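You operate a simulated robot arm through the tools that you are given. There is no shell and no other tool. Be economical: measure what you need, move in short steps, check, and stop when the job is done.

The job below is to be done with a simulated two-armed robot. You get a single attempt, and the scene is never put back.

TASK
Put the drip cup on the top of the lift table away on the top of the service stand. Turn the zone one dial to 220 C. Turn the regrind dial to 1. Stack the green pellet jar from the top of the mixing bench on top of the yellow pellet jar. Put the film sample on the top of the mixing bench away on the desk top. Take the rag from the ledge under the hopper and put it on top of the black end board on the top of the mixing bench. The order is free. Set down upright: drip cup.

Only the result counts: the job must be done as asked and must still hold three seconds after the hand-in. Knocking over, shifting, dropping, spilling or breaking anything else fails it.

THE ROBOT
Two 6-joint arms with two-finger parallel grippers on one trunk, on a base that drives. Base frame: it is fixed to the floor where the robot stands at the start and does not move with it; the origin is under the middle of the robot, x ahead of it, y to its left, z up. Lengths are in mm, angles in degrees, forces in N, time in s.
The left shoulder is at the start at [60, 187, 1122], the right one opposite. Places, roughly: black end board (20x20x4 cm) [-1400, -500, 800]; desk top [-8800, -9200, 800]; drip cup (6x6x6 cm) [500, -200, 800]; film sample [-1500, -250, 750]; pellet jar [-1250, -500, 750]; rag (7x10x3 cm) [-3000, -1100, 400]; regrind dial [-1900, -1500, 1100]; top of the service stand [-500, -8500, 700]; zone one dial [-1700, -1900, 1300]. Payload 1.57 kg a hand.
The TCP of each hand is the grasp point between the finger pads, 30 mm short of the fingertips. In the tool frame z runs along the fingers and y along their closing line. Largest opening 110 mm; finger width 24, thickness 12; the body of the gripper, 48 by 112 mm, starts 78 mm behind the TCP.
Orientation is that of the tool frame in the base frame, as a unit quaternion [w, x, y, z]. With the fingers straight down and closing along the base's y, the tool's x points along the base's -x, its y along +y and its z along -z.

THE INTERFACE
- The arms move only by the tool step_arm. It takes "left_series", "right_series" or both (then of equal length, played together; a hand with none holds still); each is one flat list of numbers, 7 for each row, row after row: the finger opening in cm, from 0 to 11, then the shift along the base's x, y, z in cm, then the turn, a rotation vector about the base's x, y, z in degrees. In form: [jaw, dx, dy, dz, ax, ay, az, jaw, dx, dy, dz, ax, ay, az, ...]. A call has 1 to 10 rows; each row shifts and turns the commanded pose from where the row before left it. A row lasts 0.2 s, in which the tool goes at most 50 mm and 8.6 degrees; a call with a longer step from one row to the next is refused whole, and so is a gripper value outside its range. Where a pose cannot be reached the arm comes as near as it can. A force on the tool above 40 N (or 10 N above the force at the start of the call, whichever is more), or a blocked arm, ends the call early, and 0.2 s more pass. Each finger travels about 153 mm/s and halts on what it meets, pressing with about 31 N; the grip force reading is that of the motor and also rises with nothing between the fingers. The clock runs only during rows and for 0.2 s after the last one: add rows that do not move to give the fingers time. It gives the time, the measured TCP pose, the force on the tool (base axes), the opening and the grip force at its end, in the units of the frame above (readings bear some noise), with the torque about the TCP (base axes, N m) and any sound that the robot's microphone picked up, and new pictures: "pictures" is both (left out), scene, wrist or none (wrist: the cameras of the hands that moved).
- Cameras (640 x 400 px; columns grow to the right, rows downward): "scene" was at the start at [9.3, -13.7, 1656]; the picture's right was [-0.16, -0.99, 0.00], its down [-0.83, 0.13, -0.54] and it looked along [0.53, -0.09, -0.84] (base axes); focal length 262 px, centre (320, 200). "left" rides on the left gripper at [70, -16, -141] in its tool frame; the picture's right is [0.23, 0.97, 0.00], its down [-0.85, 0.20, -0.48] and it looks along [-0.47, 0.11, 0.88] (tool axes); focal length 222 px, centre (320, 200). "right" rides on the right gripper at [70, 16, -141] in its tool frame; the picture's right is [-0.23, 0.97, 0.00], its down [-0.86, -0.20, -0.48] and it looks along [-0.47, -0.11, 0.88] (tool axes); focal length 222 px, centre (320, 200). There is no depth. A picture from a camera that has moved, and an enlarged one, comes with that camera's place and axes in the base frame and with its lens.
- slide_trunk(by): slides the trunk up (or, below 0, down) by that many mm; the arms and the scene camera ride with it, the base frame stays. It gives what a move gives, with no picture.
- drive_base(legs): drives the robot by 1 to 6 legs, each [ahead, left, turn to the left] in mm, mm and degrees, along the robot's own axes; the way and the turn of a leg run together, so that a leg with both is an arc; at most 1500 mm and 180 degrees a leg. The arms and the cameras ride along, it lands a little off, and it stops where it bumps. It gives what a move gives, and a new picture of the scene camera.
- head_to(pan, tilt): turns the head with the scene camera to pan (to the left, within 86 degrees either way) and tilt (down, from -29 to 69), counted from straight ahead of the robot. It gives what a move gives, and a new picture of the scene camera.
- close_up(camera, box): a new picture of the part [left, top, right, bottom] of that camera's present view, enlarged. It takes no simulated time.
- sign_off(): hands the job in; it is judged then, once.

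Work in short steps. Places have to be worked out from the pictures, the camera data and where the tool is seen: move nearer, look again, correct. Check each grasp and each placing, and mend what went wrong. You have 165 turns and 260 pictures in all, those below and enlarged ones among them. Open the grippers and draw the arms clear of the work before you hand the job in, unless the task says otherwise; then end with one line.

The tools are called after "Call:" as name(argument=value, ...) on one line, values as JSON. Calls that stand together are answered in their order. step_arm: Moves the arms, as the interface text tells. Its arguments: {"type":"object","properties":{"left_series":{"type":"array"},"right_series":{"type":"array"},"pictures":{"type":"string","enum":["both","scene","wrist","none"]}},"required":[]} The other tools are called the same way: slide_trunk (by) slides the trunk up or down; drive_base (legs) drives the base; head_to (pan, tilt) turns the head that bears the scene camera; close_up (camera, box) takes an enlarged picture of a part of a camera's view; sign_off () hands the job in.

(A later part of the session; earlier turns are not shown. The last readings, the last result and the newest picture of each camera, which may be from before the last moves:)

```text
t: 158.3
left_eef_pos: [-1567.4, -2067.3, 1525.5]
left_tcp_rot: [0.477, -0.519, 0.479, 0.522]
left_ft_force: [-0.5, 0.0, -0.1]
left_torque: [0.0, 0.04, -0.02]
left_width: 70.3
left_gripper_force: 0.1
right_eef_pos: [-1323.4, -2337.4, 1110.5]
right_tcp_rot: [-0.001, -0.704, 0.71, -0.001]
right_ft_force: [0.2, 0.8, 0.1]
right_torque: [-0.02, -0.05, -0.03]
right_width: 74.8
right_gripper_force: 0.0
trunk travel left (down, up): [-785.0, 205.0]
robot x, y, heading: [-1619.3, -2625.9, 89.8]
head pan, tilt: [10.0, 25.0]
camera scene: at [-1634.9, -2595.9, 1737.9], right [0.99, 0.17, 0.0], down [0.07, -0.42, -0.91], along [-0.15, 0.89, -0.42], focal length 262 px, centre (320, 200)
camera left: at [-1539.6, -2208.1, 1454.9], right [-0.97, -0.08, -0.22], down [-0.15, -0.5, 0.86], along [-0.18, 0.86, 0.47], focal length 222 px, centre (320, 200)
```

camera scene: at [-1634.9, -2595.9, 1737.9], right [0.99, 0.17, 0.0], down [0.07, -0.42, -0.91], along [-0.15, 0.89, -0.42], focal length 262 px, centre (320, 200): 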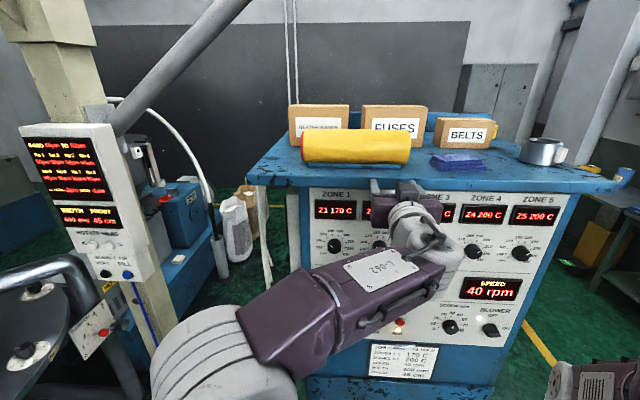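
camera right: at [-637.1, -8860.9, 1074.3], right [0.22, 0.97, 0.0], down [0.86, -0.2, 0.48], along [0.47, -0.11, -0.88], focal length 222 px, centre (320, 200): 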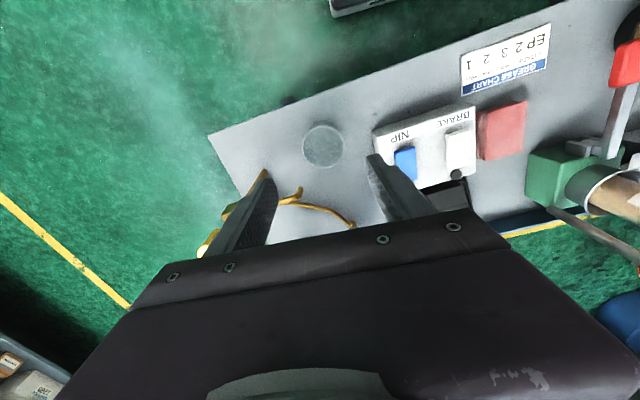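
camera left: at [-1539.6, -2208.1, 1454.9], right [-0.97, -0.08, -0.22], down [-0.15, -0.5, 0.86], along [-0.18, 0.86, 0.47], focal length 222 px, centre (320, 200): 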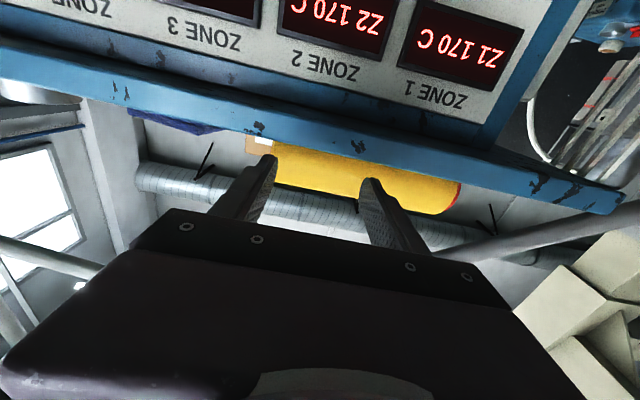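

The hand drifted up but orientation is right. I bring it back in front of the knob, closer (where reach is better).

Call:
step_arm(left_series=[7, -2.17, 0, -4.2, 0, 0, 0, 7, -2.17, 0, -4.2, 0, 0, 0, 7, -2.17, 0, -4.2, 0, 0, 0, 7, -2.17, 0, -4.2, 0, 0, 0, 7, -2.17, 0, -4.2, 0, 0, 0, 7, -2.17, 0, -4.2, 0, 0, 0, 7, 0, 2.5, 0, 0, 0, 0, 7, 0, 2.5, 0, 0, 0, 0], pictures="both")

```text
t: 160.1
left_eef_pos: [-1698.7, -2018.7, 1272.0]
left_tcp_rot: [0.477, -0.519, 0.479, 0.522]
left_ft_force: [-0.3, 0.1, 0.2]
left_torque: [-0.01, 0.0, 0.02]
left_width: 69.9
left_gripper_force: 0.1
right_eef_pos: [-1323.1, -2335.8, 1111.2]
right_tcp_rot: [-0.001, -0.704, 0.71, 0.0]
right_ft_force: [0.0, 0.2, 0.2]
right_torque: [0.0, -0.02, -0.01]
right_width: 75.3
right_gripper_force: 0.1
trunk travel left (down, up): [-785.0, 205.0]
robot x, y, heading: [-1621.3, -2624.4, 89.7]
head pan, tilt: [10.0, 25.0]
camera scene: at [-1634.8, -2594.5, 1737.8], right [0.99, 0.17, 0.0], down [0.07, -0.42, -0.91], along [-0.15, 0.89, -0.42], focal length 262 px, centre (320, 200)
camera left: at [-1670.6, -2158.3, 1201.9], right [-0.97, -0.08, -0.22], down [-0.15, -0.49, 0.86], along [-0.18, 0.87, 0.47], focal length 222 px, centre (320, 200)
```

scene: 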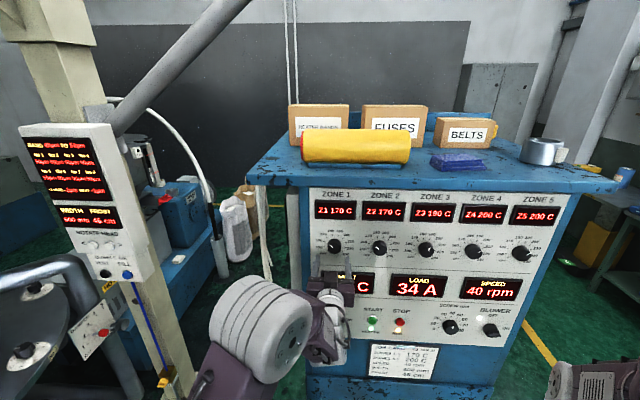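
left: 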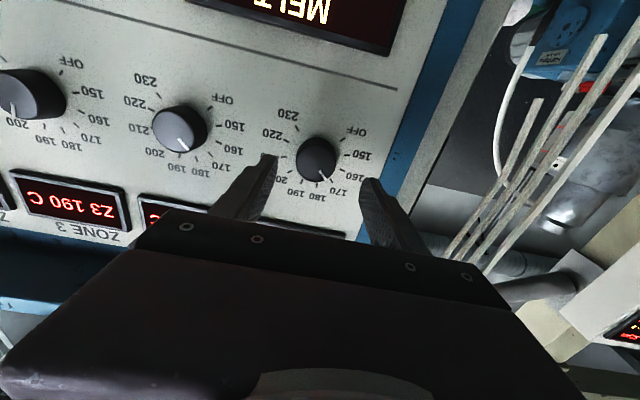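

Aligned: knob is right on axis. I roll -75° here.

Call:
step_arm(left_series=[7, -0.2, 0, 0, 0.72, -8.3, 0, 7, 0, 0, 0, 0.72, -8.3, 0, 7, 0, 0, 0, 0.72, -8.3, 0, 7, 0, 0, 0, 0.72, -8.3, 0, 7, 0, 0, 0, 0.72, -8.3, 0, 7, 0, 0, 0, 0.72, -8.3, 0, 7, 0, 0, 0, 0.72, -8.3, 0, 7, 0, 0, 0, 0.72, -8.3, 0, 7, 0, 0, 0, 0.72, -8.3, 0], pictures="wrist")

```text
t: 162.0
left_eef_pos: [-1567.0, -1952.6, 1440.9]
left_tcp_rot: [-0.684, 0.704, -0.096, -0.163]
left_ft_force: [-5.7, -43.2, -10.9]
left_torque: [-0.83, 0.45, 1.68]
left_width: 62.4
left_gripper_force: 0.1
left hand out of reach, approached as far as the arm can: row 1, 2, 3, 4, 5, 6, 7, 8, 9
right_eef_pos: [-1324.3, -2348.7, 1114.0]
right_tcp_rot: [0.004, -0.705, 0.709, 0.003]
right_ft_force: [-0.1, -0.9, 0.6]
right_torque: [0.01, 0.04, 0.02]
right_width: 75.1
right_gripper_force: 0.1
trunk travel left (down, up): [-785.0, 205.0]
robot x, y, heading: [-1617.4, -2626.7, 89.5]
head pan, tilt: [10.0, 25.0]
stopped in row 9 (left hand): the force on the tool passed its limit at 92 N (the readings are from after the stop); the commanded pose is now the measured one
camera left: at [-1483.2, -2086.1, 1432.7], right [-0.14, -0.02, -0.99], down [-0.82, -0.56, 0.13], along [-0.56, 0.83, 0.06], focal length 222 px, centre (320, 200)
```

left: 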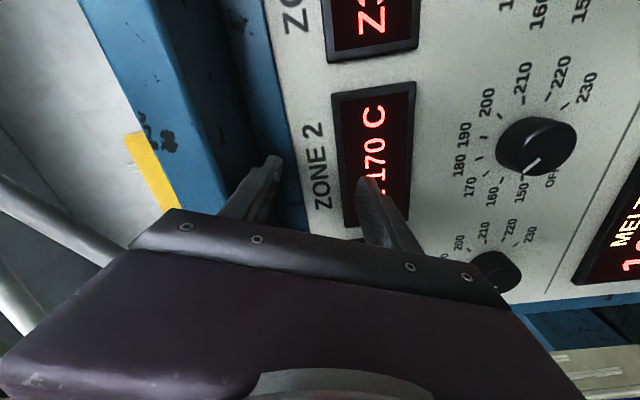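

The negative roll is blocked by a joint limit and the hand touched the panel. I back off straight along -y first.

Call:
step_arm(left_series=[7, 0, -3, 0, 0, 0, 0, 7, 0, -4, 0, 0, 0, 0, 7, 0, -4, 0, 0, 0, 0, 7, 0, 0, 0, -0.72, 8.3, 0, 7, 0, 0, 0, -0.72, 8.3, 0, 7, 0, 0, 0, -0.72, 8.3, 0, 7, 0, 0, 0, -0.72, 8.3, 0, 7, 0, 0, 0, -0.72, 8.3, 0, 7, 0, 0, 0, -0.72, 8.3, 0, 7, 0, 0, 0, -0.72, 8.3, 0], pictures="both")

```text
t: 164.2
left_eef_pos: [-1538.8, -2025.3, 1475.9]
left_tcp_rot: [-0.519, 0.565, -0.425, -0.48]
left_ft_force: [-0.6, 0.4, -0.3]
left_torque: [0.03, -0.02, 0.0]
left_width: 70.0
left_gripper_force: 0.1
left hand out of reach, approached as far as the arm can: row 1, 2, 3
right_eef_pos: [-1321.9, -2338.2, 1111.0]
right_tcp_rot: [-0.001, -0.705, 0.71, -0.002]
right_ft_force: [0.3, 0.2, -0.3]
right_torque: [-0.02, -0.01, 0.02]
right_width: 75.0
right_gripper_force: 0.0
trunk travel left (down, up): [-785.0, 205.0]
robot x, y, heading: [-1622.2, -2627.0, 89.5]
head pan, tilt: [10.0, 25.0]
camera scene: at [-1633.7, -2596.3, 1738.2], right [0.99, 0.17, 0.0], down [0.07, -0.42, -0.91], along [-0.15, 0.89, -0.42], focal length 262 px, centre (320, 200)
camera left: at [-1496.3, -2163.1, 1410.8], right [-0.91, -0.09, -0.4], down [-0.3, -0.51, 0.81], along [-0.28, 0.85, 0.44], focal length 222 px, centre (320, 200)
```

scene: 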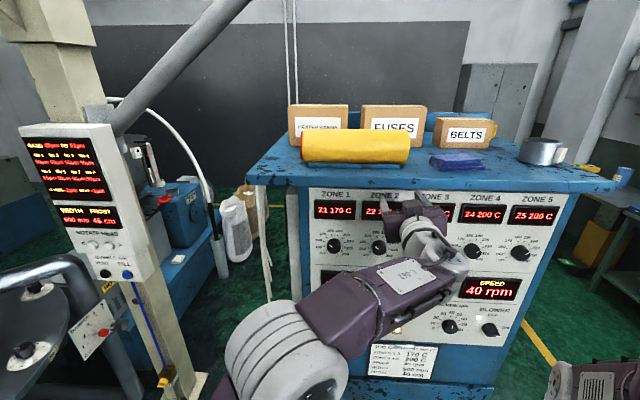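
left: 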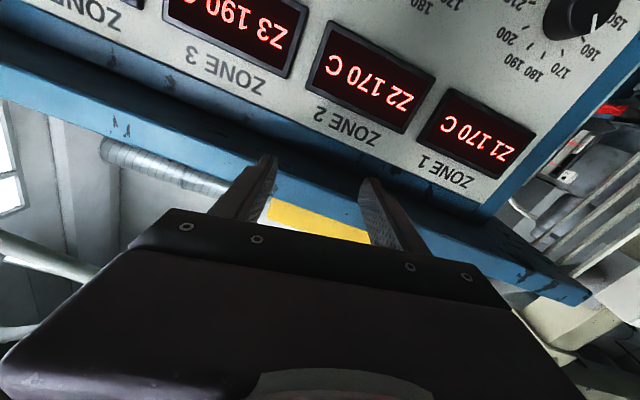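

Back clear of the panel. I return in front of the knob with roll 0, a bit farther back, then test positive roll.

Call:
step_arm(left_series=[7, -2.67, -0.3, -3.4, -0.4, 5.1, 0, 7, -2.67, -0.3, -3.4, -0.4, 5.1, 0, 7, -2.67, 0, -3.4, 0, 0, 0, 7, -2.67, 0, -3.4, 0, 0, 0, 7, -2.67, 0, -3.4, 0, 0, 0, 7, -2.67, 0, -3.4, 0, 0, 0, 7, 0, 0, 0, -0.6, 7, 0, 7, 0, 0, 0, -0.6, 7, 0], pictures="wrist")

```text
t: 166.0
left_eef_pos: [-1700.4, -2031.9, 1270.7]
left_tcp_rot: [0.407, -0.462, 0.532, 0.581]
left_ft_force: [-0.1, 0.7, -0.1]
left_torque: [0.0, 0.02, 0.0]
left_width: 70.0
left_gripper_force: 0.1
right_eef_pos: [-1324.9, -2337.5, 1111.0]
right_tcp_rot: [0.0, -0.705, 0.709, 0.0]
right_ft_force: [0.7, -0.6, 0.4]
right_torque: [-0.01, -0.01, -0.02]
right_width: 75.0
right_gripper_force: 0.1
trunk travel left (down, up): [-785.0, 205.0]
robot x, y, heading: [-1617.8, -2624.4, 89.7]
head pan, tilt: [10.0, 25.0]
camera left: at [-1687.9, -2172.1, 1197.8], right [-0.99, -0.1, 0.01], down [0.06, -0.48, 0.87], along [-0.08, 0.87, 0.49], focal length 222 px, centre (320, 200)
```

left: 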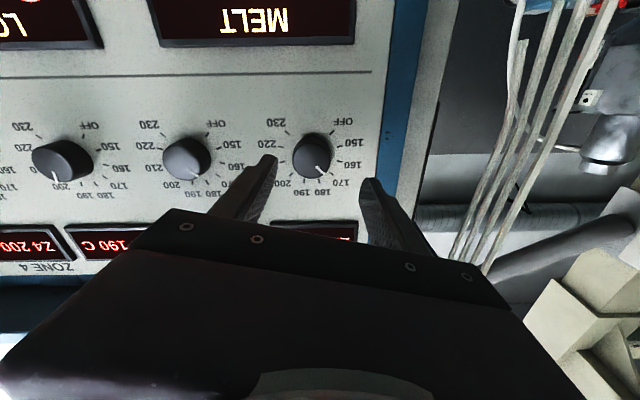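

Positive roll works (+14°). I test further roll to ~+57°.

Call:
step_arm(left_series=[7, 0, 0, 0, -0.72, 8.3, 0, 7, 0, 0, 0, -0.72, 8.3, 0, 7, 0, 0, 0, -0.72, 8.3, 0, 7, 0, 0, 0, -0.72, 8.3, 0, 7, 0, 0, 0, -0.72, 8.3, 0], pictures="none")

```text
t: 167.2
left_eef_pos: [-1701.9, -2030.7, 1270.7]
left_tcp_rot: [0.178, -0.239, 0.658, 0.692]
left_ft_force: [-0.8, 0.3, -0.8]
left_torque: [0.01, -0.01, 0.02]
left_width: 69.9
left_gripper_force: 0.0
right_eef_pos: [-1323.6, -2337.2, 1110.8]
right_tcp_rot: [0.001, -0.705, 0.71, -0.001]
right_ft_force: [0.1, 0.1, 0.3]
right_torque: [0.01, -0.01, 0.01]
right_width: 75.2
right_gripper_force: 0.0
trunk travel left (down, up): [-785.0, 205.0]
robot x, y, heading: [-1618.1, -2624.5, 89.2]
head pan, tilt: [10.0, 25.0]
```

Call:
step_arm(left_series=[7, 0, 0, 0, -0.72, 8.3, 0, 7, 0, 0, 0, -0.72, 8.3, 0, 7, 0, 0, 0, -0.72, 8.3, 0, 7, 0, 0, 0, -0.72, 8.3, 0, 7, 0, 0, 0, -0.72, 8.3, 0, 7, 0, 0, 0, -0.72, 8.3, 0, 7, 0, 0, 0, -0.72, 8.3, 0, 7, 0, 0, 0, -0.72, 8.3, 0, 7, 0, 0, 0, -0.72, 8.3, 0, 7, 0, 0, 0, -0.72, 8.3, 0], pictures="wrist")

```text
t: 169.4
left_eef_pos: [-1703.4, -2030.5, 1270.5]
left_tcp_rot: [-0.317, 0.268, 0.65, 0.636]
left_ft_force: [0.7, 0.2, 0.3]
left_torque: [-0.03, -0.04, 0.01]
left_width: 70.0
left_gripper_force: 0.1
right_eef_pos: [-1323.5, -2337.4, 1110.9]
right_tcp_rot: [-0.001, -0.705, 0.709, -0.001]
right_ft_force: [-1.1, 0.3, 0.2]
right_torque: [0.01, 0.03, -0.02]
right_width: 74.9
right_gripper_force: 0.1
trunk travel left (down, up): [-785.0, 205.0]
robot x, y, heading: [-1617.3, -2623.0, 89.4]
head pan, tilt: [10.0, 25.0]
camera left: at [-1750.4, -2176.4, 1311.0], right [0.58, 0.03, 0.81], down [0.74, -0.42, -0.52], along [0.33, 0.91, -0.27], focal length 222 px, centre (320, 200)
```

left: 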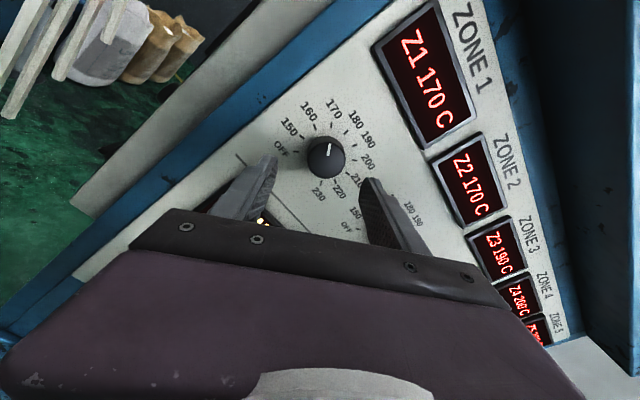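

Range is good up to +138°. I roll back to ~0 to grip there.

Call:
step_arm(left_series=[7, 0, 0, 0, 0.72, -8.3, 0, 7, 0, 0, 0, 0.72, -8.3, 0, 7, 0, 0, 0, 0.72, -8.3, 0, 7, 0, 0, 0, 0.72, -8.3, 0, 7, 0, 0, 0, 0.72, -8.3, 0, 7, 0, 0, 0, 0.72, -8.3, 0, 7, 0, 0, 0, 0.72, -8.3, 0, 7, 0, 0, 0, 0.72, -8.3, 0, 7, 0, 0, 0, 0.72, -8.3, 0, 7, 0, 0, 0, 0.72, -8.3, 0], pictures="none")

Call:
step_arm(left_series=[7, 0, 0, 0, 0.72, -8.3, 0, 7, 0, 0, 0, 0.72, -8.3, 0, 7, 0, 0, 0, 0.72, -8.3, 0, 7, 0, 0, 0, 0.72, -8.3, 0, 7, 0, 0, 0, 0.72, -8.3, 0, 7, 0, 0, 0, 0.6, -7, 0, 7, 0, 3, 0, 0, 0, 0, 7, 0, 1, 0, 0, 0, 0, 7, 0, 0, 0, 0, 0, 0], pictures="wrist")

```text
t: 171.6
left_eef_pos: [-1702.2, -2030.6, 1270.9]
left_tcp_rot: [0.179, -0.241, 0.657, 0.691]
left_ft_force: [0.5, -0.7, -0.2]
left_torque: [0.0, -0.01, -0.03]
left_width: 70.1
left_gripper_force: 0.0
right_eef_pos: [-1323.9, -2336.9, 1110.4]
right_tcp_rot: [0.0, -0.704, 0.71, 0.0]
right_ft_force: [0.4, -0.9, -0.8]
right_torque: [-0.05, -0.01, -0.01]
right_width: 75.3
right_gripper_force: 0.1
trunk travel left (down, up): [-785.0, 205.0]
robot x, y, heading: [-1619.6, -2628.0, 89.9]
head pan, tilt: [10.0, 25.0]
```

```text
t: 173.6
left_eef_pos: [-1702.8, -1990.2, 1273.4]
left_tcp_rot: [0.443, -0.495, 0.502, 0.554]
left_ft_force: [0.3, -0.7, -0.9]
left_torque: [-0.03, -0.01, -0.03]
left_width: 70.0
left_gripper_force: 0.1
right_eef_pos: [-1323.5, -2338.3, 1111.0]
right_tcp_rot: [0.001, -0.705, 0.71, 0.0]
right_ft_force: [-0.3, -1.0, -0.5]
right_torque: [0.04, -0.01, 0.0]
right_width: 74.8
right_gripper_force: 0.0
trunk travel left (down, up): [-785.0, 205.0]
robot x, y, heading: [-1613.8, -2624.2, 89.5]
head pan, tilt: [10.0, 25.0]
camera left: at [-1681.0, -2130.8, 1200.8], right [-0.99, -0.1, -0.11], down [-0.04, -0.49, 0.87], along [-0.14, 0.86, 0.48], focal length 222 px, centre (320, 200)
```

left: 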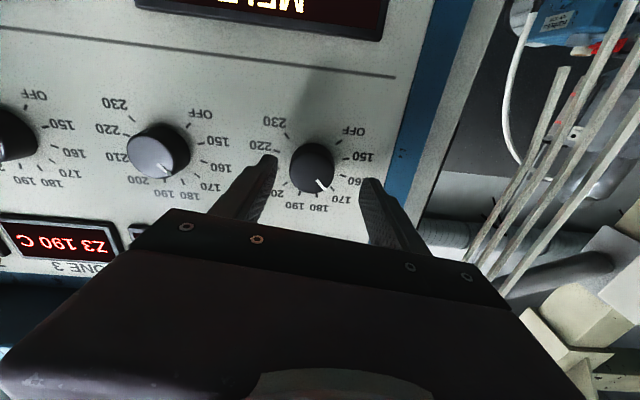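

On axis. I advance 30 mm (watching force) and close on the knob.

Call:
step_arm(left_series=[7, 0, 1.5, 0, 0, 0, 0, 7, -0.1, 1, 0, 0, 0, 0, 7, 0, 0.5, 0, 0, 0, 0, 7, 0, 0, 0, 0, 0, 0], pictures="wrist")

Call:
close_up(camera="left", box=[220, 110, 420, 235])

Call:
close_up(camera="scene", box=[290, 190, 410, 300])

```text
t: 174.6
left_eef_pos: [-1705.2, -1960.4, 1271.7]
left_tcp_rot: [0.442, -0.495, 0.502, 0.554]
left_ft_force: [0.3, 0.6, 0.4]
left_torque: [0.01, 0.01, -0.02]
left_width: 69.8
left_gripper_force: 0.1
right_eef_pos: [-1323.1, -2336.3, 1110.4]
right_tcp_rot: [0.0, -0.705, 0.709, 0.0]
right_ft_force: [0.9, 0.4, -0.9]
right_torque: [-0.01, 0.0, 0.01]
right_width: 75.2
right_gripper_force: 0.1
trunk travel left (down, up): [-785.0, 205.0]
robot x, y, heading: [-1616.0, -2623.7, 89.4]
head pan, tilt: [10.0, 25.0]
camera left: at [-1681.5, -2100.3, 1200.1], right [-0.99, -0.1, -0.11], down [-0.04, -0.49, 0.87], along [-0.14, 0.87, 0.48], focal length 222 px, centre (320, 200)
```

left: 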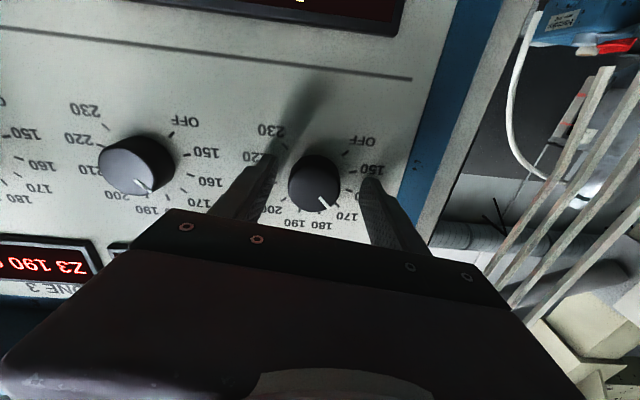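

```text
3.20 times, centred on (320, 172) of left
camera zoom: at [-1681.5, -2100.3, 1200.1], right [-0.99, -0.1, -0.11], down [-0.04, -0.49, 0.87], along [-0.14, 0.87, 0.48], focal length 711 px, centre (320, 288)
```

zoom: 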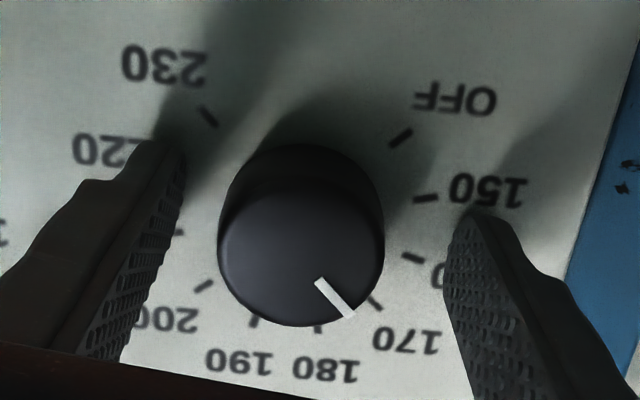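

```text
3.64 times, centred on (350, 245) of scene
camera zoom: at [-1635.0, -2596.6, 1737.9], right [0.99, 0.17, 0.0], down [0.07, -0.42, -0.91], along [-0.15, 0.89, -0.42], focal length 952 px, centre (211, 36)
```

zoom: 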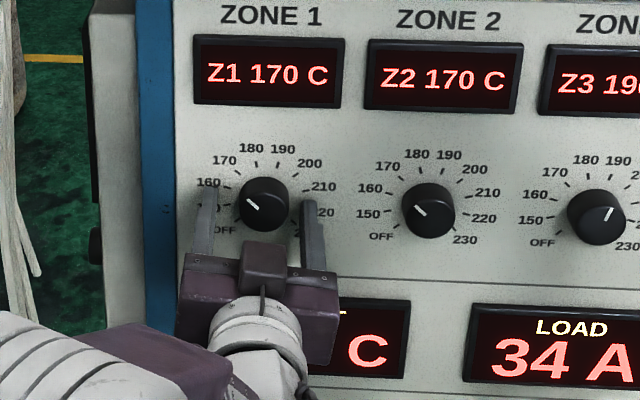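

Call:
step_arm(left_series=[7, 0.1, 0.4, 0, 0, 0, 0, 5, 0, 0, 0, 0, 0, 0, 3.5, 0, 0, 0, 0, 0, 0, 3, 0, 0, 0, 0, 0, 0, 3, 0, 0, 0, 0, 0, 0], pictures="wrist")

```text
t: 175.8
left_eef_pos: [-1700.2, -1957.7, 1273.0]
left_tcp_rot: [0.442, -0.494, 0.503, 0.555]
left_ft_force: [7.3, -2.1, 0.3]
left_torque: [0.03, -0.07, -0.66]
left_width: 40.0
left_gripper_force: 44.9
right_eef_pos: [-1321.7, -2337.2, 1109.9]
right_tcp_rot: [-0.002, -0.705, 0.709, 0.0]
right_ft_force: [0.0, -1.0, -0.3]
right_torque: [-0.01, 0.01, -0.03]
right_width: 75.1
right_gripper_force: 0.0
trunk travel left (down, up): [-785.0, 205.0]
robot x, y, heading: [-1617.0, -2623.1, 89.6]
head pan, tilt: [10.0, 25.0]
camera left: at [-1678.1, -2097.6, 1200.0], right [-0.99, -0.1, -0.11], down [-0.04, -0.49, 0.87], along [-0.14, 0.87, 0.48], focal length 222 px, centre (320, 200)
```

left: 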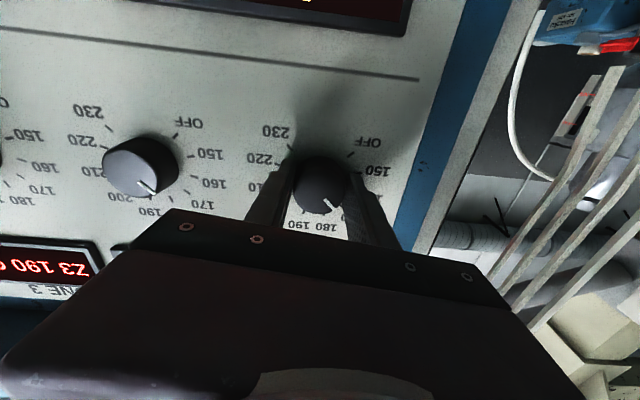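

Gripped (40 mm). I turn clockwise ~75° and check.

Call:
step_arm(left_series=[3, 0.1, 0, 0, -0.72, 8.3, 0, 3, 0, 0, 0, -0.72, 8.3, 0, 3, 0, 0, 0, -0.72, 8.3, 0, 3, 0, 0, 0, -0.72, 8.3, 0, 3, 0, 0, 0, -0.72, 8.3, 0, 3, 0, 0, 0, -0.72, 8.3, 0, 3, 0, 0, 0, -0.72, 8.3, 0, 3, 0, 0, 0, -0.72, 8.3, 0, 3, 0, 0, 0, -0.72, 8.3, 0], pictures="scene")

Call:
close_up(camera="scene", box=[290, 180, 410, 290])

```text
t: 177.8
left_eef_pos: [-1703.2, -1959.5, 1273.3]
left_tcp_rot: [0.019, -0.08, 0.693, 0.716]
left_ft_force: [-2.9, 7.3, 22.1]
left_torque: [0.1, -0.1, -0.12]
left_width: 39.7
left_gripper_force: 44.8
right_eef_pos: [-1324.4, -2337.4, 1111.8]
right_tcp_rot: [0.0, -0.704, 0.71, 0.0]
right_ft_force: [-0.9, 0.0, 0.3]
right_torque: [0.02, -0.01, 0.03]
right_width: 75.0
right_gripper_force: 0.1
trunk travel left (down, up): [-785.0, 205.0]
robot x, y, heading: [-1620.3, -2626.0, 89.5]
head pan, tilt: [10.0, 25.0]
camera scene: at [-1635.7, -2598.9, 1738.0], right [0.99, 0.17, 0.0], down [0.07, -0.42, -0.91], along [-0.15, 0.89, -0.42], focal length 262 px, centre (320, 200)
```

scene: 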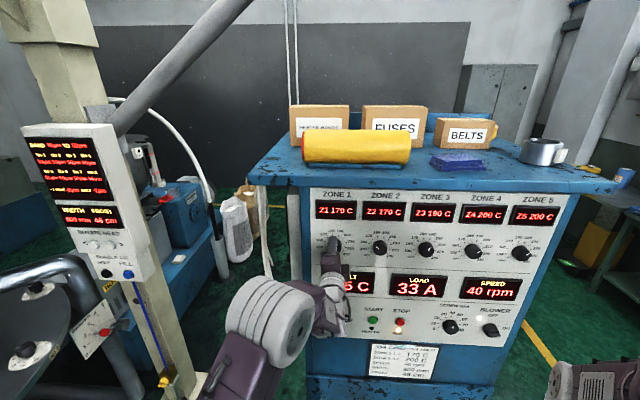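

```text
3.64 times, centred on (350, 235) of scene
camera zoom: at [-1635.7, -2598.9, 1738.0], right [0.99, 0.17, 0.0], down [0.07, -0.42, -0.91], along [-0.15, 0.89, -0.42], focal length 952 px, centre (211, 73)
```

zoom: 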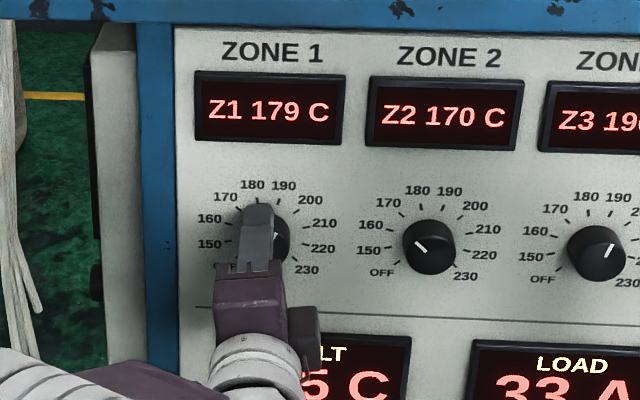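

Turning works (display reads 179, likely still ramping). I continue another 75°, easing z up 2 mm.

Call:
step_arm(left_series=[3, 0, 0, 0.1, -0.72, 8.3, 0, 3, 0, 0, 0.1, -0.72, 8.3, 0, 3, 0, 0, 0, -0.72, 8.3, 0, 3, 0, 0, 0, -0.72, 8.3, 0, 3, 0, 0, 0, -0.72, 8.3, 0, 3, 0, 0, 0, -0.72, 8.3, 0, 3, 0, 0, 0, -0.72, 8.3, 0, 3, 0, 0, 0, -0.72, 8.3, 0, 3, 0, 0, 0, 0, 0, 0], pictures="both")

Call:
close_up(camera="left", box=[200, 90, 440, 240])

Call:
close_up(camera="scene", box=[290, 180, 410, 290])

```text
t: 179.8
left_eef_pos: [-1701.5, -1960.5, 1277.5]
left_tcp_rot: [-0.37, 0.322, 0.623, 0.609]
left_ft_force: [-4.2, 5.9, 25.9]
left_torque: [-0.03, -0.04, 0.15]
left_width: 40.0
left_gripper_force: 45.1
right_eef_pos: [-1324.5, -2340.2, 1110.9]
right_tcp_rot: [0.001, -0.705, 0.71, 0.001]
right_ft_force: [0.0, 0.1, -0.1]
right_torque: [0.01, 0.01, 0.03]
right_width: 75.1
right_gripper_force: 0.0
trunk travel left (down, up): [-785.0, 205.0]
robot x, y, heading: [-1618.2, -2624.6, 89.4]
head pan, tilt: [10.0, 25.0]
camera scene: at [-1635.8, -2600.2, 1738.0], right [0.99, 0.17, 0.0], down [0.07, -0.41, -0.91], along [-0.15, 0.89, -0.42], focal length 262 px, centre (320, 200)
camera left: at [-1742.3, -2104.8, 1324.7], right [0.71, 0.04, 0.7], down [0.65, -0.42, -0.63], along [0.27, 0.9, -0.33], focal length 222 px, centre (320, 200)
```

scene: 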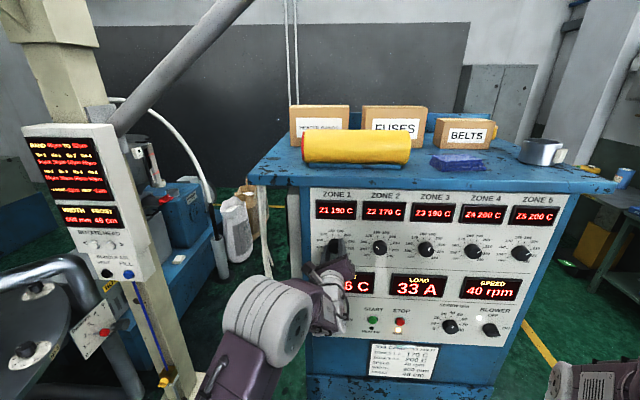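
left: 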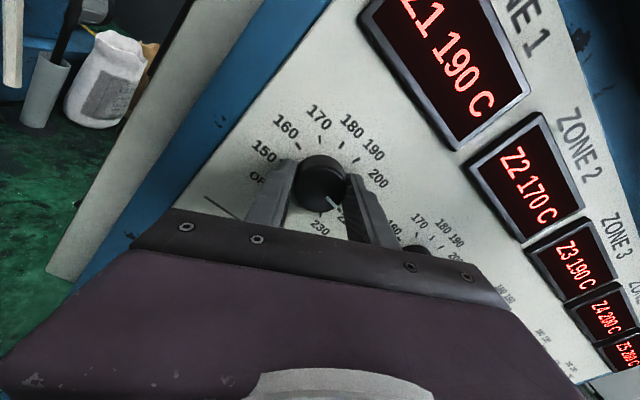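

```text
2.67 times, centred on (320, 165) of left
camera zoom: at [-1742.3, -2104.8, 1324.7], right [0.71, 0.04, 0.7], down [0.65, -0.42, -0.63], along [0.27, 0.9, -0.33], focal length 592 px, centre (320, 293)
```

zoom: 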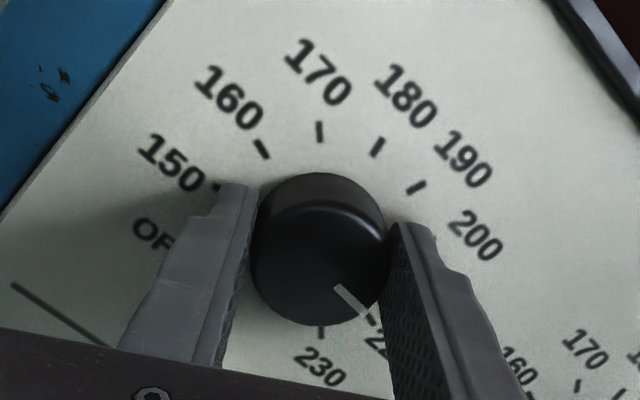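

```text
3.64 times, centred on (350, 235) of scene
camera zoom: at [-1635.8, -2600.2, 1738.0], right [0.99, 0.17, 0.0], down [0.07, -0.41, -0.91], along [-0.15, 0.89, -0.42], focal length 952 px, centre (211, 73)
```

zoom: 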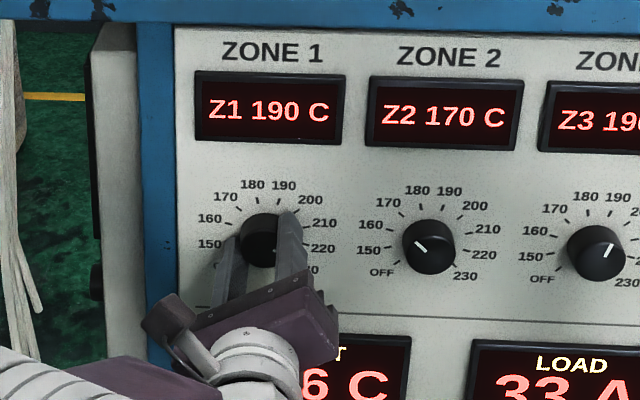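

The pointer now meets the 220 tick (spacing ~28°, 5 ticks = 140°). I release, back off and verify.

Call:
step_arm(left_series=[4.5, 0, 0, 0, 0, 0, 0, 6.5, 0, 0, 0, 0, 0, 0, 7, 0, 0, 0, 0, 0, 0, 7, 0.2, -3, 0, 0, 0, 0, 7, 0.2, -4, 0, 0, 0, 0, 7, 0.2, -3, 0, 0, 0, 0], pictures="wrist")

Call:
close_up(camera="left", box=[240, 90, 420, 210])

Call:
close_up(camera="scene", box=[290, 180, 410, 290])

```text
t: 181.2
left_eef_pos: [-1695.8, -2058.7, 1273.9]
left_tcp_rot: [-0.367, 0.322, 0.626, 0.607]
left_ft_force: [-0.8, 0.2, 1.1]
left_torque: [0.02, 0.0, 0.01]
left_width: 69.8
left_gripper_force: 0.0
right_eef_pos: [-1323.3, -2338.4, 1110.2]
right_tcp_rot: [0.0, -0.705, 0.709, 0.0]
right_ft_force: [-0.2, 0.8, -0.3]
right_torque: [-0.01, -0.05, -0.01]
right_width: 75.1
right_gripper_force: 0.0
trunk travel left (down, up): [-785.0, 205.0]
robot x, y, heading: [-1619.2, -2626.2, 89.6]
head pan, tilt: [10.0, 25.0]
camera left: at [-1736.4, -2204.5, 1323.1], right [0.71, 0.04, 0.7], down [0.65, -0.43, -0.63], along [0.28, 0.9, -0.33], focal length 222 px, centre (320, 200)
```

left: 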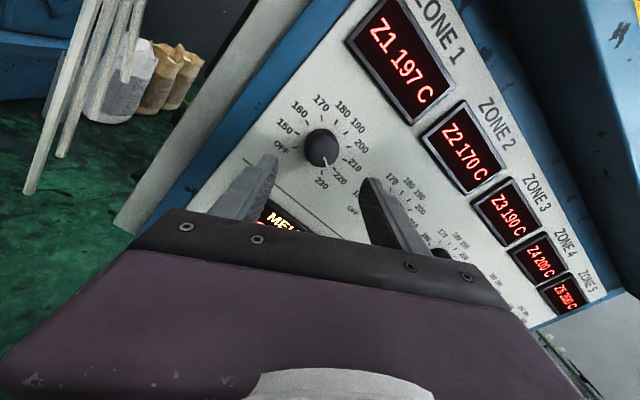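

```text
3.33 times, centred on (330, 150) of left
camera zoom: at [-1736.4, -2204.5, 1323.1], right [0.71, 0.04, 0.7], down [0.65, -0.43, -0.63], along [0.28, 0.9, -0.33], focal length 740 px, centre (287, 367)
```

zoom: 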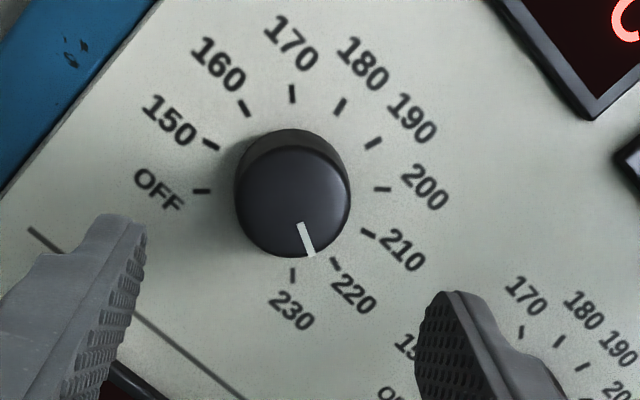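

```text
3.64 times, centred on (350, 235) of scene
camera zoom: at [-1635.1, -2597.4, 1737.9], right [0.99, 0.17, 0.0], down [0.07, -0.42, -0.91], along [-0.15, 0.89, -0.42], focal length 952 px, centre (211, 73)
```

zoom: 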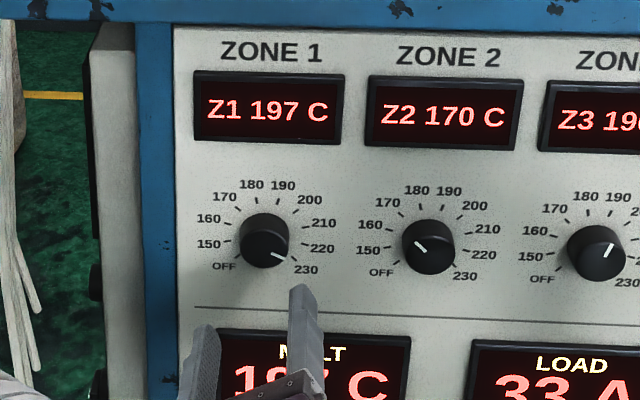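

I zoom in for a precise reading of the pointer.

Call:
close_up(camera="scene", box=[314, 226, 358, 266])

Call:
close_up(camera="scene", box=[358, 226, 402, 266])

```text
10.00 times, centred on (336, 246) of scene
camera zoom: at [-1635.1, -2597.4, 1737.9], right [0.99, 0.17, 0.0], down [0.07, -0.42, -0.91], along [-0.15, 0.89, -0.42], focal length 2617 px, centre (160, -260)
```

zoom: 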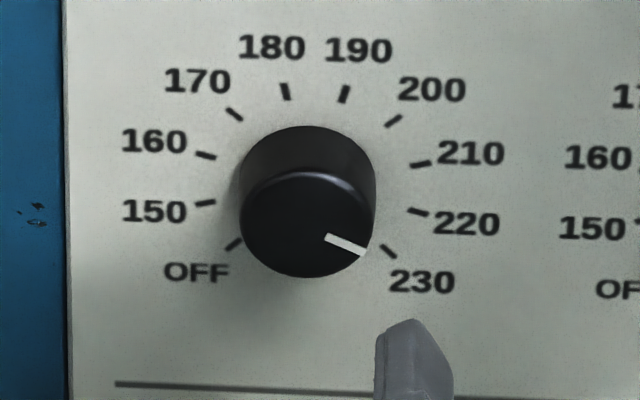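

```text
10.00 times, centred on (380, 246) of scene
camera zoom: at [-1635.1, -2597.4, 1737.9], right [0.99, 0.17, 0.0], down [0.07, -0.42, -0.91], along [-0.15, 0.89, -0.42], focal length 2617 px, centre (-280, -260)
```

zoom: 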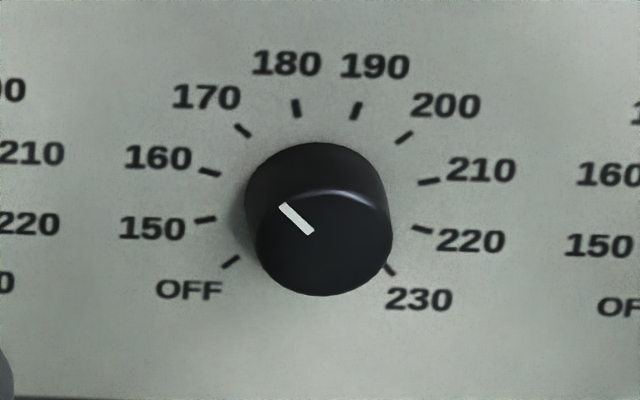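

Pointer is at ≈113° versus 105° for 220, an overshoot of ~8°. I regrip and turn back 8°.

Call:
step_arm(left_series=[7, -0.1, 3, 0.4, 0, 0, 0, 7, -0.3, 4, 0, 0, 0, 0, 7, -0.3, 2.8, 0, 0, 0, 0, 5, 0, 0, 0, 0, 0, 0, 3.5, 0, 0, 0, 0, 0, 0, 3, 0, 0, 0, 0, 0, 0, 3, 0, 0, 0, 0, 0, 0], pictures="wrist")

Call:
close_up(camera="scene", box=[314, 226, 358, 266])

```text
t: 182.8
left_eef_pos: [-1703.0, -1959.7, 1278.9]
left_tcp_rot: [-0.367, 0.322, 0.627, 0.607]
left_ft_force: [-4.4, -2.4, -2.6]
left_torque: [0.08, 0.05, 0.79]
left_width: 39.6
left_gripper_force: 44.8
right_eef_pos: [-1324.7, -2338.4, 1111.6]
right_tcp_rot: [0.001, -0.704, 0.71, -0.001]
right_ft_force: [0.5, 0.3, -0.1]
right_torque: [0.01, -0.01, 0.02]
right_width: 75.1
right_gripper_force: 0.0
trunk travel left (down, up): [-785.0, 205.0]
robot x, y, heading: [-1622.3, -2625.7, 89.7]
head pan, tilt: [10.0, 25.0]
camera left: at [-1744.1, -2105.4, 1328.7], right [0.71, 0.04, 0.7], down [0.65, -0.43, -0.63], along [0.28, 0.9, -0.33], focal length 222 px, centre (320, 200)
```

left: 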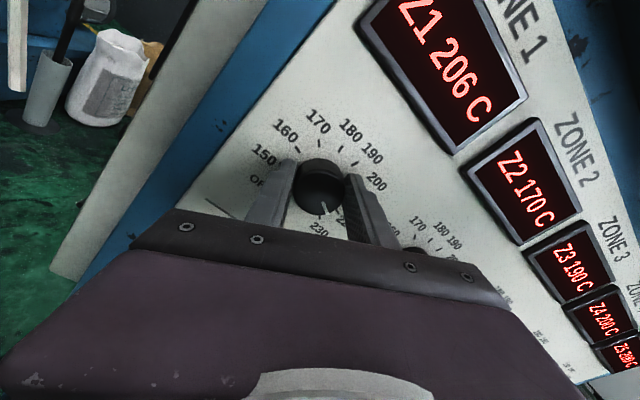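

```text
10.00 times, centred on (336, 246) of scene
camera zoom: at [-1636.8, -2597.4, 1737.8], right [0.99, 0.17, 0.0], down [0.07, -0.42, -0.91], along [-0.15, 0.89, -0.42], focal length 2617 px, centre (160, -260)
```

zoom: 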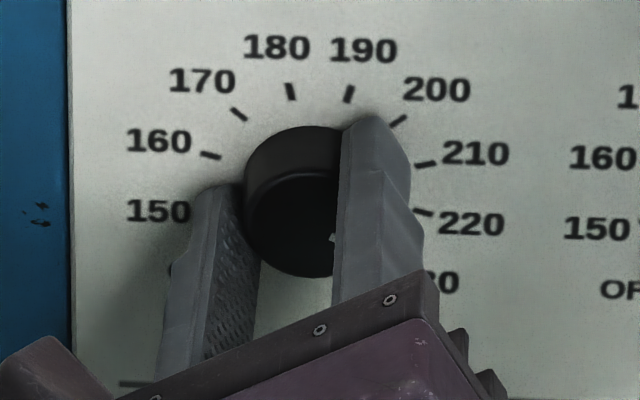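

Call:
step_arm(left_series=[3, 0, 0, 0, 0.35, -4, 0, 3, 0, 0, 0, 0.35, -4, 0, 3, 0, 0, 0, 0, 0, 0, 4.5, 0, 0, 0, 0, 0, 0, 6.5, 0, 0, 0, 0, 0, 0, 7, 0, 0, 0, 0, 0, 0, 7, 0.2, -3, 0, 0, 0, 0, 7, 0.2, -4, 0, 0, 0, 0, 7, 0.2, -3, 0, 0, 0, 0], pictures="none")

Call:
close_up(camera="scene", box=[314, 226, 358, 266])

```text
t: 184.8
left_eef_pos: [-1698.3, -2060.6, 1276.6]
left_tcp_rot: [-0.325, 0.277, 0.647, 0.632]
left_ft_force: [-0.1, 0.0, 0.0]
left_torque: [0.03, 0.04, -0.04]
left_width: 70.0
left_gripper_force: 0.1
right_eef_pos: [-1322.6, -2337.7, 1111.3]
right_tcp_rot: [0.0, -0.705, 0.709, 0.0]
right_ft_force: [-0.3, -0.5, -0.2]
right_torque: [0.01, -0.01, 0.04]
right_width: 75.1
right_gripper_force: 0.2
trunk travel left (down, up): [-785.0, 205.0]
robot x, y, heading: [-1618.3, -2625.2, 89.5]
head pan, tilt: [10.0, 25.0]
```

```text
10.00 times, centred on (336, 246) of scene
camera zoom: at [-1634.9, -2597.6, 1737.9], right [0.99, 0.17, 0.0], down [0.07, -0.42, -0.91], along [-0.15, 0.89, -0.42], focal length 2617 px, centre (160, -260)
```

zoom: 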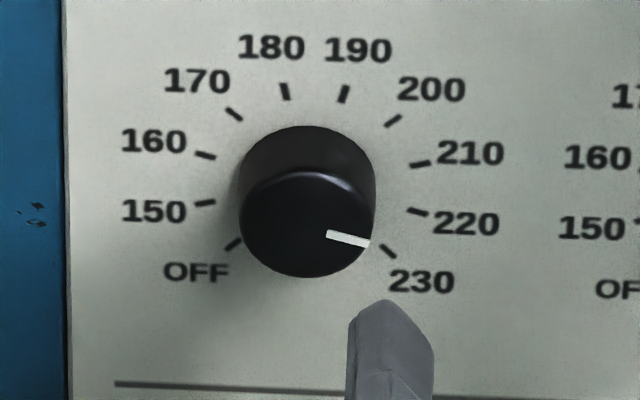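

Pointer now reads on the 220 tick (~104°). The regrind dial is likely on the grey box at the cabinet's left side; I shift the base left to see it.

Call:
drive_base(legs=[[-60, 400, 0]])

Call:
head_to(pan=-15, tilt=25)

Call:
head_to(pan=40, tilt=25)

```text
t: 187.3
left_eef_pos: [-2103.5, -2121.7, 1275.6]
left_tcp_rot: [-0.328, 0.275, 0.647, 0.631]
left_ft_force: [0.4, -0.9, 0.4]
left_torque: [-0.04, -0.01, 0.03]
left_width: 70.1
left_gripper_force: 0.1
right_eef_pos: [-1725.8, -2396.0, 1110.1]
right_tcp_rot: [0.0, 0.707, -0.707, 0.001]
right_ft_force: [0.6, -0.1, 0.2]
right_torque: [0.0, -0.01, 0.0]
right_width: 74.9
right_gripper_force: 0.1
trunk travel left (down, up): [-785.0, 205.0]
robot x, y, heading: [-2021.2, -2682.6, 89.9]
head pan, tilt: [10.0, 25.0]
camera scene: at [-2035.4, -2657.2, 1737.9], right [0.98, 0.17, 0.0], down [0.07, -0.42, -0.91], along [-0.16, 0.89, -0.42], focal length 262 px, centre (320, 200)
```

scene: 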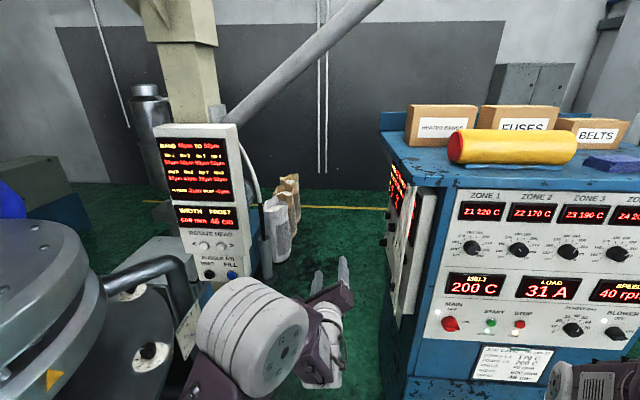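

```text
t: 188.2
left_eef_pos: [-2103.9, -2121.5, 1275.3]
left_tcp_rot: [-0.327, 0.276, 0.647, 0.632]
left_ft_force: [0.3, 0.2, 1.1]
left_torque: [0.01, 0.01, -0.01]
left_width: 70.1
left_gripper_force: 0.1
right_eef_pos: [-1727.3, -2396.0, 1111.0]
right_tcp_rot: [0.001, 0.707, -0.707, 0.001]
right_ft_force: [-0.7, 0.7, -0.7]
right_torque: [-0.01, -0.02, -0.02]
right_width: 74.8
right_gripper_force: 0.1
trunk travel left (down, up): [-785.0, 205.0]
robot x, y, heading: [-2019.4, -2684.9, 89.7]
head pan, tilt: [-15.0, 25.0]
camera scene: at [-1997.7, -2659.3, 1737.9], right [0.97, -0.26, 0.0], down [-0.11, -0.41, -0.91], along [0.23, 0.88, -0.42], focal length 262 px, centre (320, 200)
```

scene: 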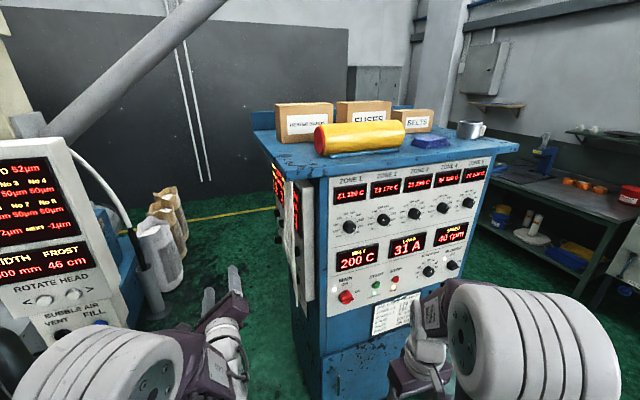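

```text
t: 189.4
left_eef_pos: [-2102.9, -2122.2, 1275.1]
left_tcp_rot: [-0.326, 0.275, 0.648, 0.631]
left_ft_force: [-0.6, 0.1, -0.3]
left_torque: [-0.01, -0.01, -0.01]
left_width: 70.3
left_gripper_force: 0.0
right_eef_pos: [-1727.7, -2394.9, 1111.0]
right_tcp_rot: [-0.001, -0.707, 0.707, 0.0]
right_ft_force: [-0.7, -0.8, 0.5]
right_torque: [0.01, 0.02, 0.0]
right_width: 75.1
right_gripper_force: 0.0
trunk travel left (down, up): [-785.0, 205.0]
robot x, y, heading: [-2019.1, -2683.9, 90.5]
head pan, tilt: [40.0, 25.0]
camera scene: at [-2080.2, -2677.5, 1737.9], right [0.77, 0.64, 0.0], down [0.27, -0.32, -0.91], along [-0.58, 0.69, -0.42], focal length 262 px, centre (320, 200)
```

scene: 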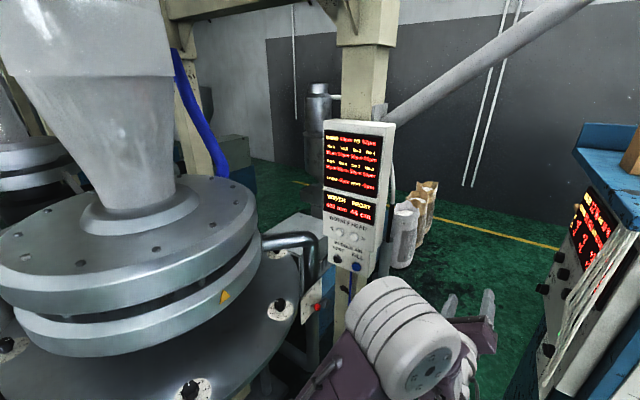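

Z1 display shows 220 C. A second panel with knobs is on the cabinet's left side; zoom in.

Call:
close_up(camera="scene", box=[520, 160, 640, 400])

```text
1.67 times, centred on (580, 280) of scene
camera zoom: at [-2080.2, -2677.5, 1737.9], right [0.77, 0.64, 0.0], down [0.27, -0.32, -0.91], along [-0.58, 0.69, -0.42], focal length 436 px, centre (-113, 67)
```

zoom: 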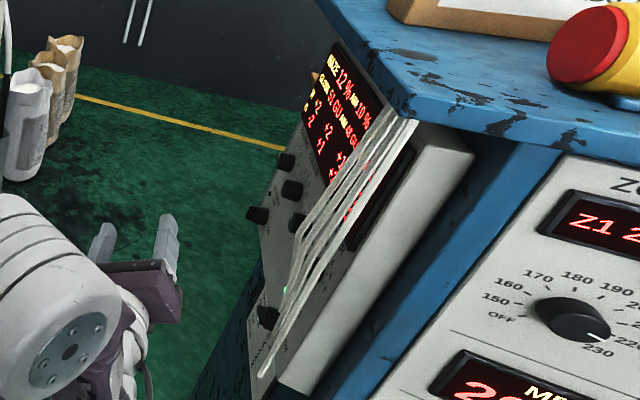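

I'll go around the bench's north side to reach that panel (and the hopper ledge), since the gap by the post is too narrow. Drive back to the aisle and north.

Call:
head_to(pan=0, tilt=25)

Call:
drive_base(legs=[[0, -1400, 0], [0, -300, 0], [1400, 0, 0], [1000, 0, 0]])

Call:
head_to(pan=60, tilt=25)

```text
t: 190.5
left_eef_pos: [-2103.5, -2122.4, 1275.3]
left_tcp_rot: [-0.326, 0.275, 0.648, 0.631]
left_ft_force: [0.4, 0.4, 0.0]
left_torque: [0.04, -0.02, -0.01]
left_width: 69.9
left_gripper_force: 0.1
right_eef_pos: [-1726.8, -2396.3, 1110.8]
right_tcp_rot: [-0.001, 0.708, -0.707, 0.0]
right_ft_force: [0.6, -0.5, 0.0]
right_torque: [0.02, 0.0, 0.0]
right_width: 75.0
right_gripper_force: 0.0
trunk travel left (down, up): [-785.0, 205.0]
robot x, y, heading: [-2023.4, -2685.6, 90.1]
head pan, tilt: [0.0, 25.0]
camera scene: at [-2021.2, -2656.1, 1737.9], right [1.0, 0.0, 0.0], down [0.0, -0.42, -0.91], along [0.0, 0.91, -0.42], focal length 262 px, centre (320, 200)
```

scene: 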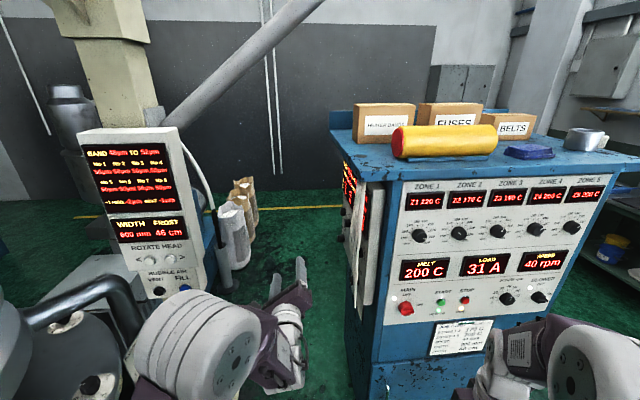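

```text
t: 210.6
left_eef_pos: [-408.6, 273.9, 1275.3]
left_tcp_rot: [-0.336, 0.266, 0.651, 0.626]
left_ft_force: [0.0, -0.6, -0.1]
left_torque: [0.0, -0.02, 0.02]
left_width: 69.8
left_gripper_force: 0.1
right_eef_pos: [-25.0, 10.2, 1111.0]
right_tcp_rot: [0.0, 0.717, -0.697, 0.0]
right_ft_force: [0.2, -0.3, 0.2]
right_torque: [0.03, -0.01, -0.02]
right_width: 75.3
right_gripper_force: 0.1
trunk travel left (down, up): [-785.0, 205.0]
robot x, y, heading: [-309.6, -288.0, 91.7]
head pan, tilt: [0.0, 25.0]
camera scene: at [-311.5, -258.4, 1737.9], right [1.0, 0.03, 0.0], down [0.01, -0.42, -0.91], along [-0.03, 0.91, -0.42], focal length 262 px, centre (320, 200)
```

scene: 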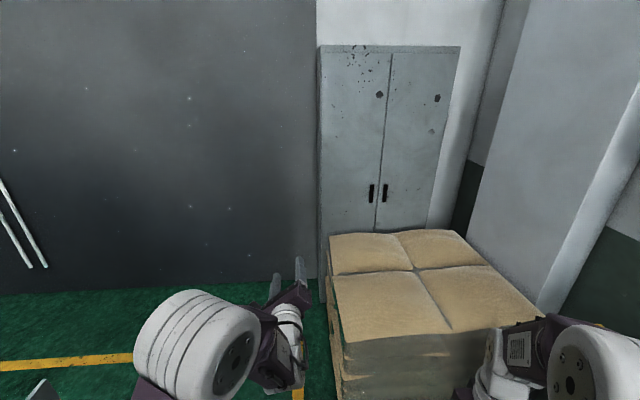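

```text
t: 211.9
left_eef_pos: [-408.7, 274.9, 1275.8]
left_tcp_rot: [-0.335, 0.265, 0.652, 0.627]
left_ft_force: [-0.4, 0.3, 0.1]
left_torque: [-0.01, -0.02, 0.0]
left_width: 69.8
left_gripper_force: 0.0
right_eef_pos: [-24.3, 10.8, 1110.3]
right_tcp_rot: [0.001, 0.717, -0.697, 0.001]
right_ft_force: [-0.5, -0.4, 0.3]
right_torque: [0.01, -0.01, -0.04]
right_width: 75.0
right_gripper_force: 0.0
trunk travel left (down, up): [-785.0, 205.0]
robot x, y, heading: [-311.2, -289.5, 91.8]
head pan, tilt: [60.0, 25.0]
camera scene: at [-390.0, -305.6, 1737.9], right [0.48, 0.88, 0.0], down [0.37, -0.2, -0.91], along [-0.8, 0.43, -0.42], focal length 262 px, centre (320, 200)
```

scene: 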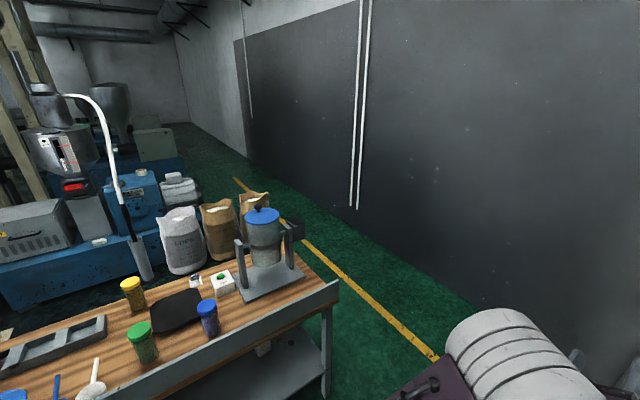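

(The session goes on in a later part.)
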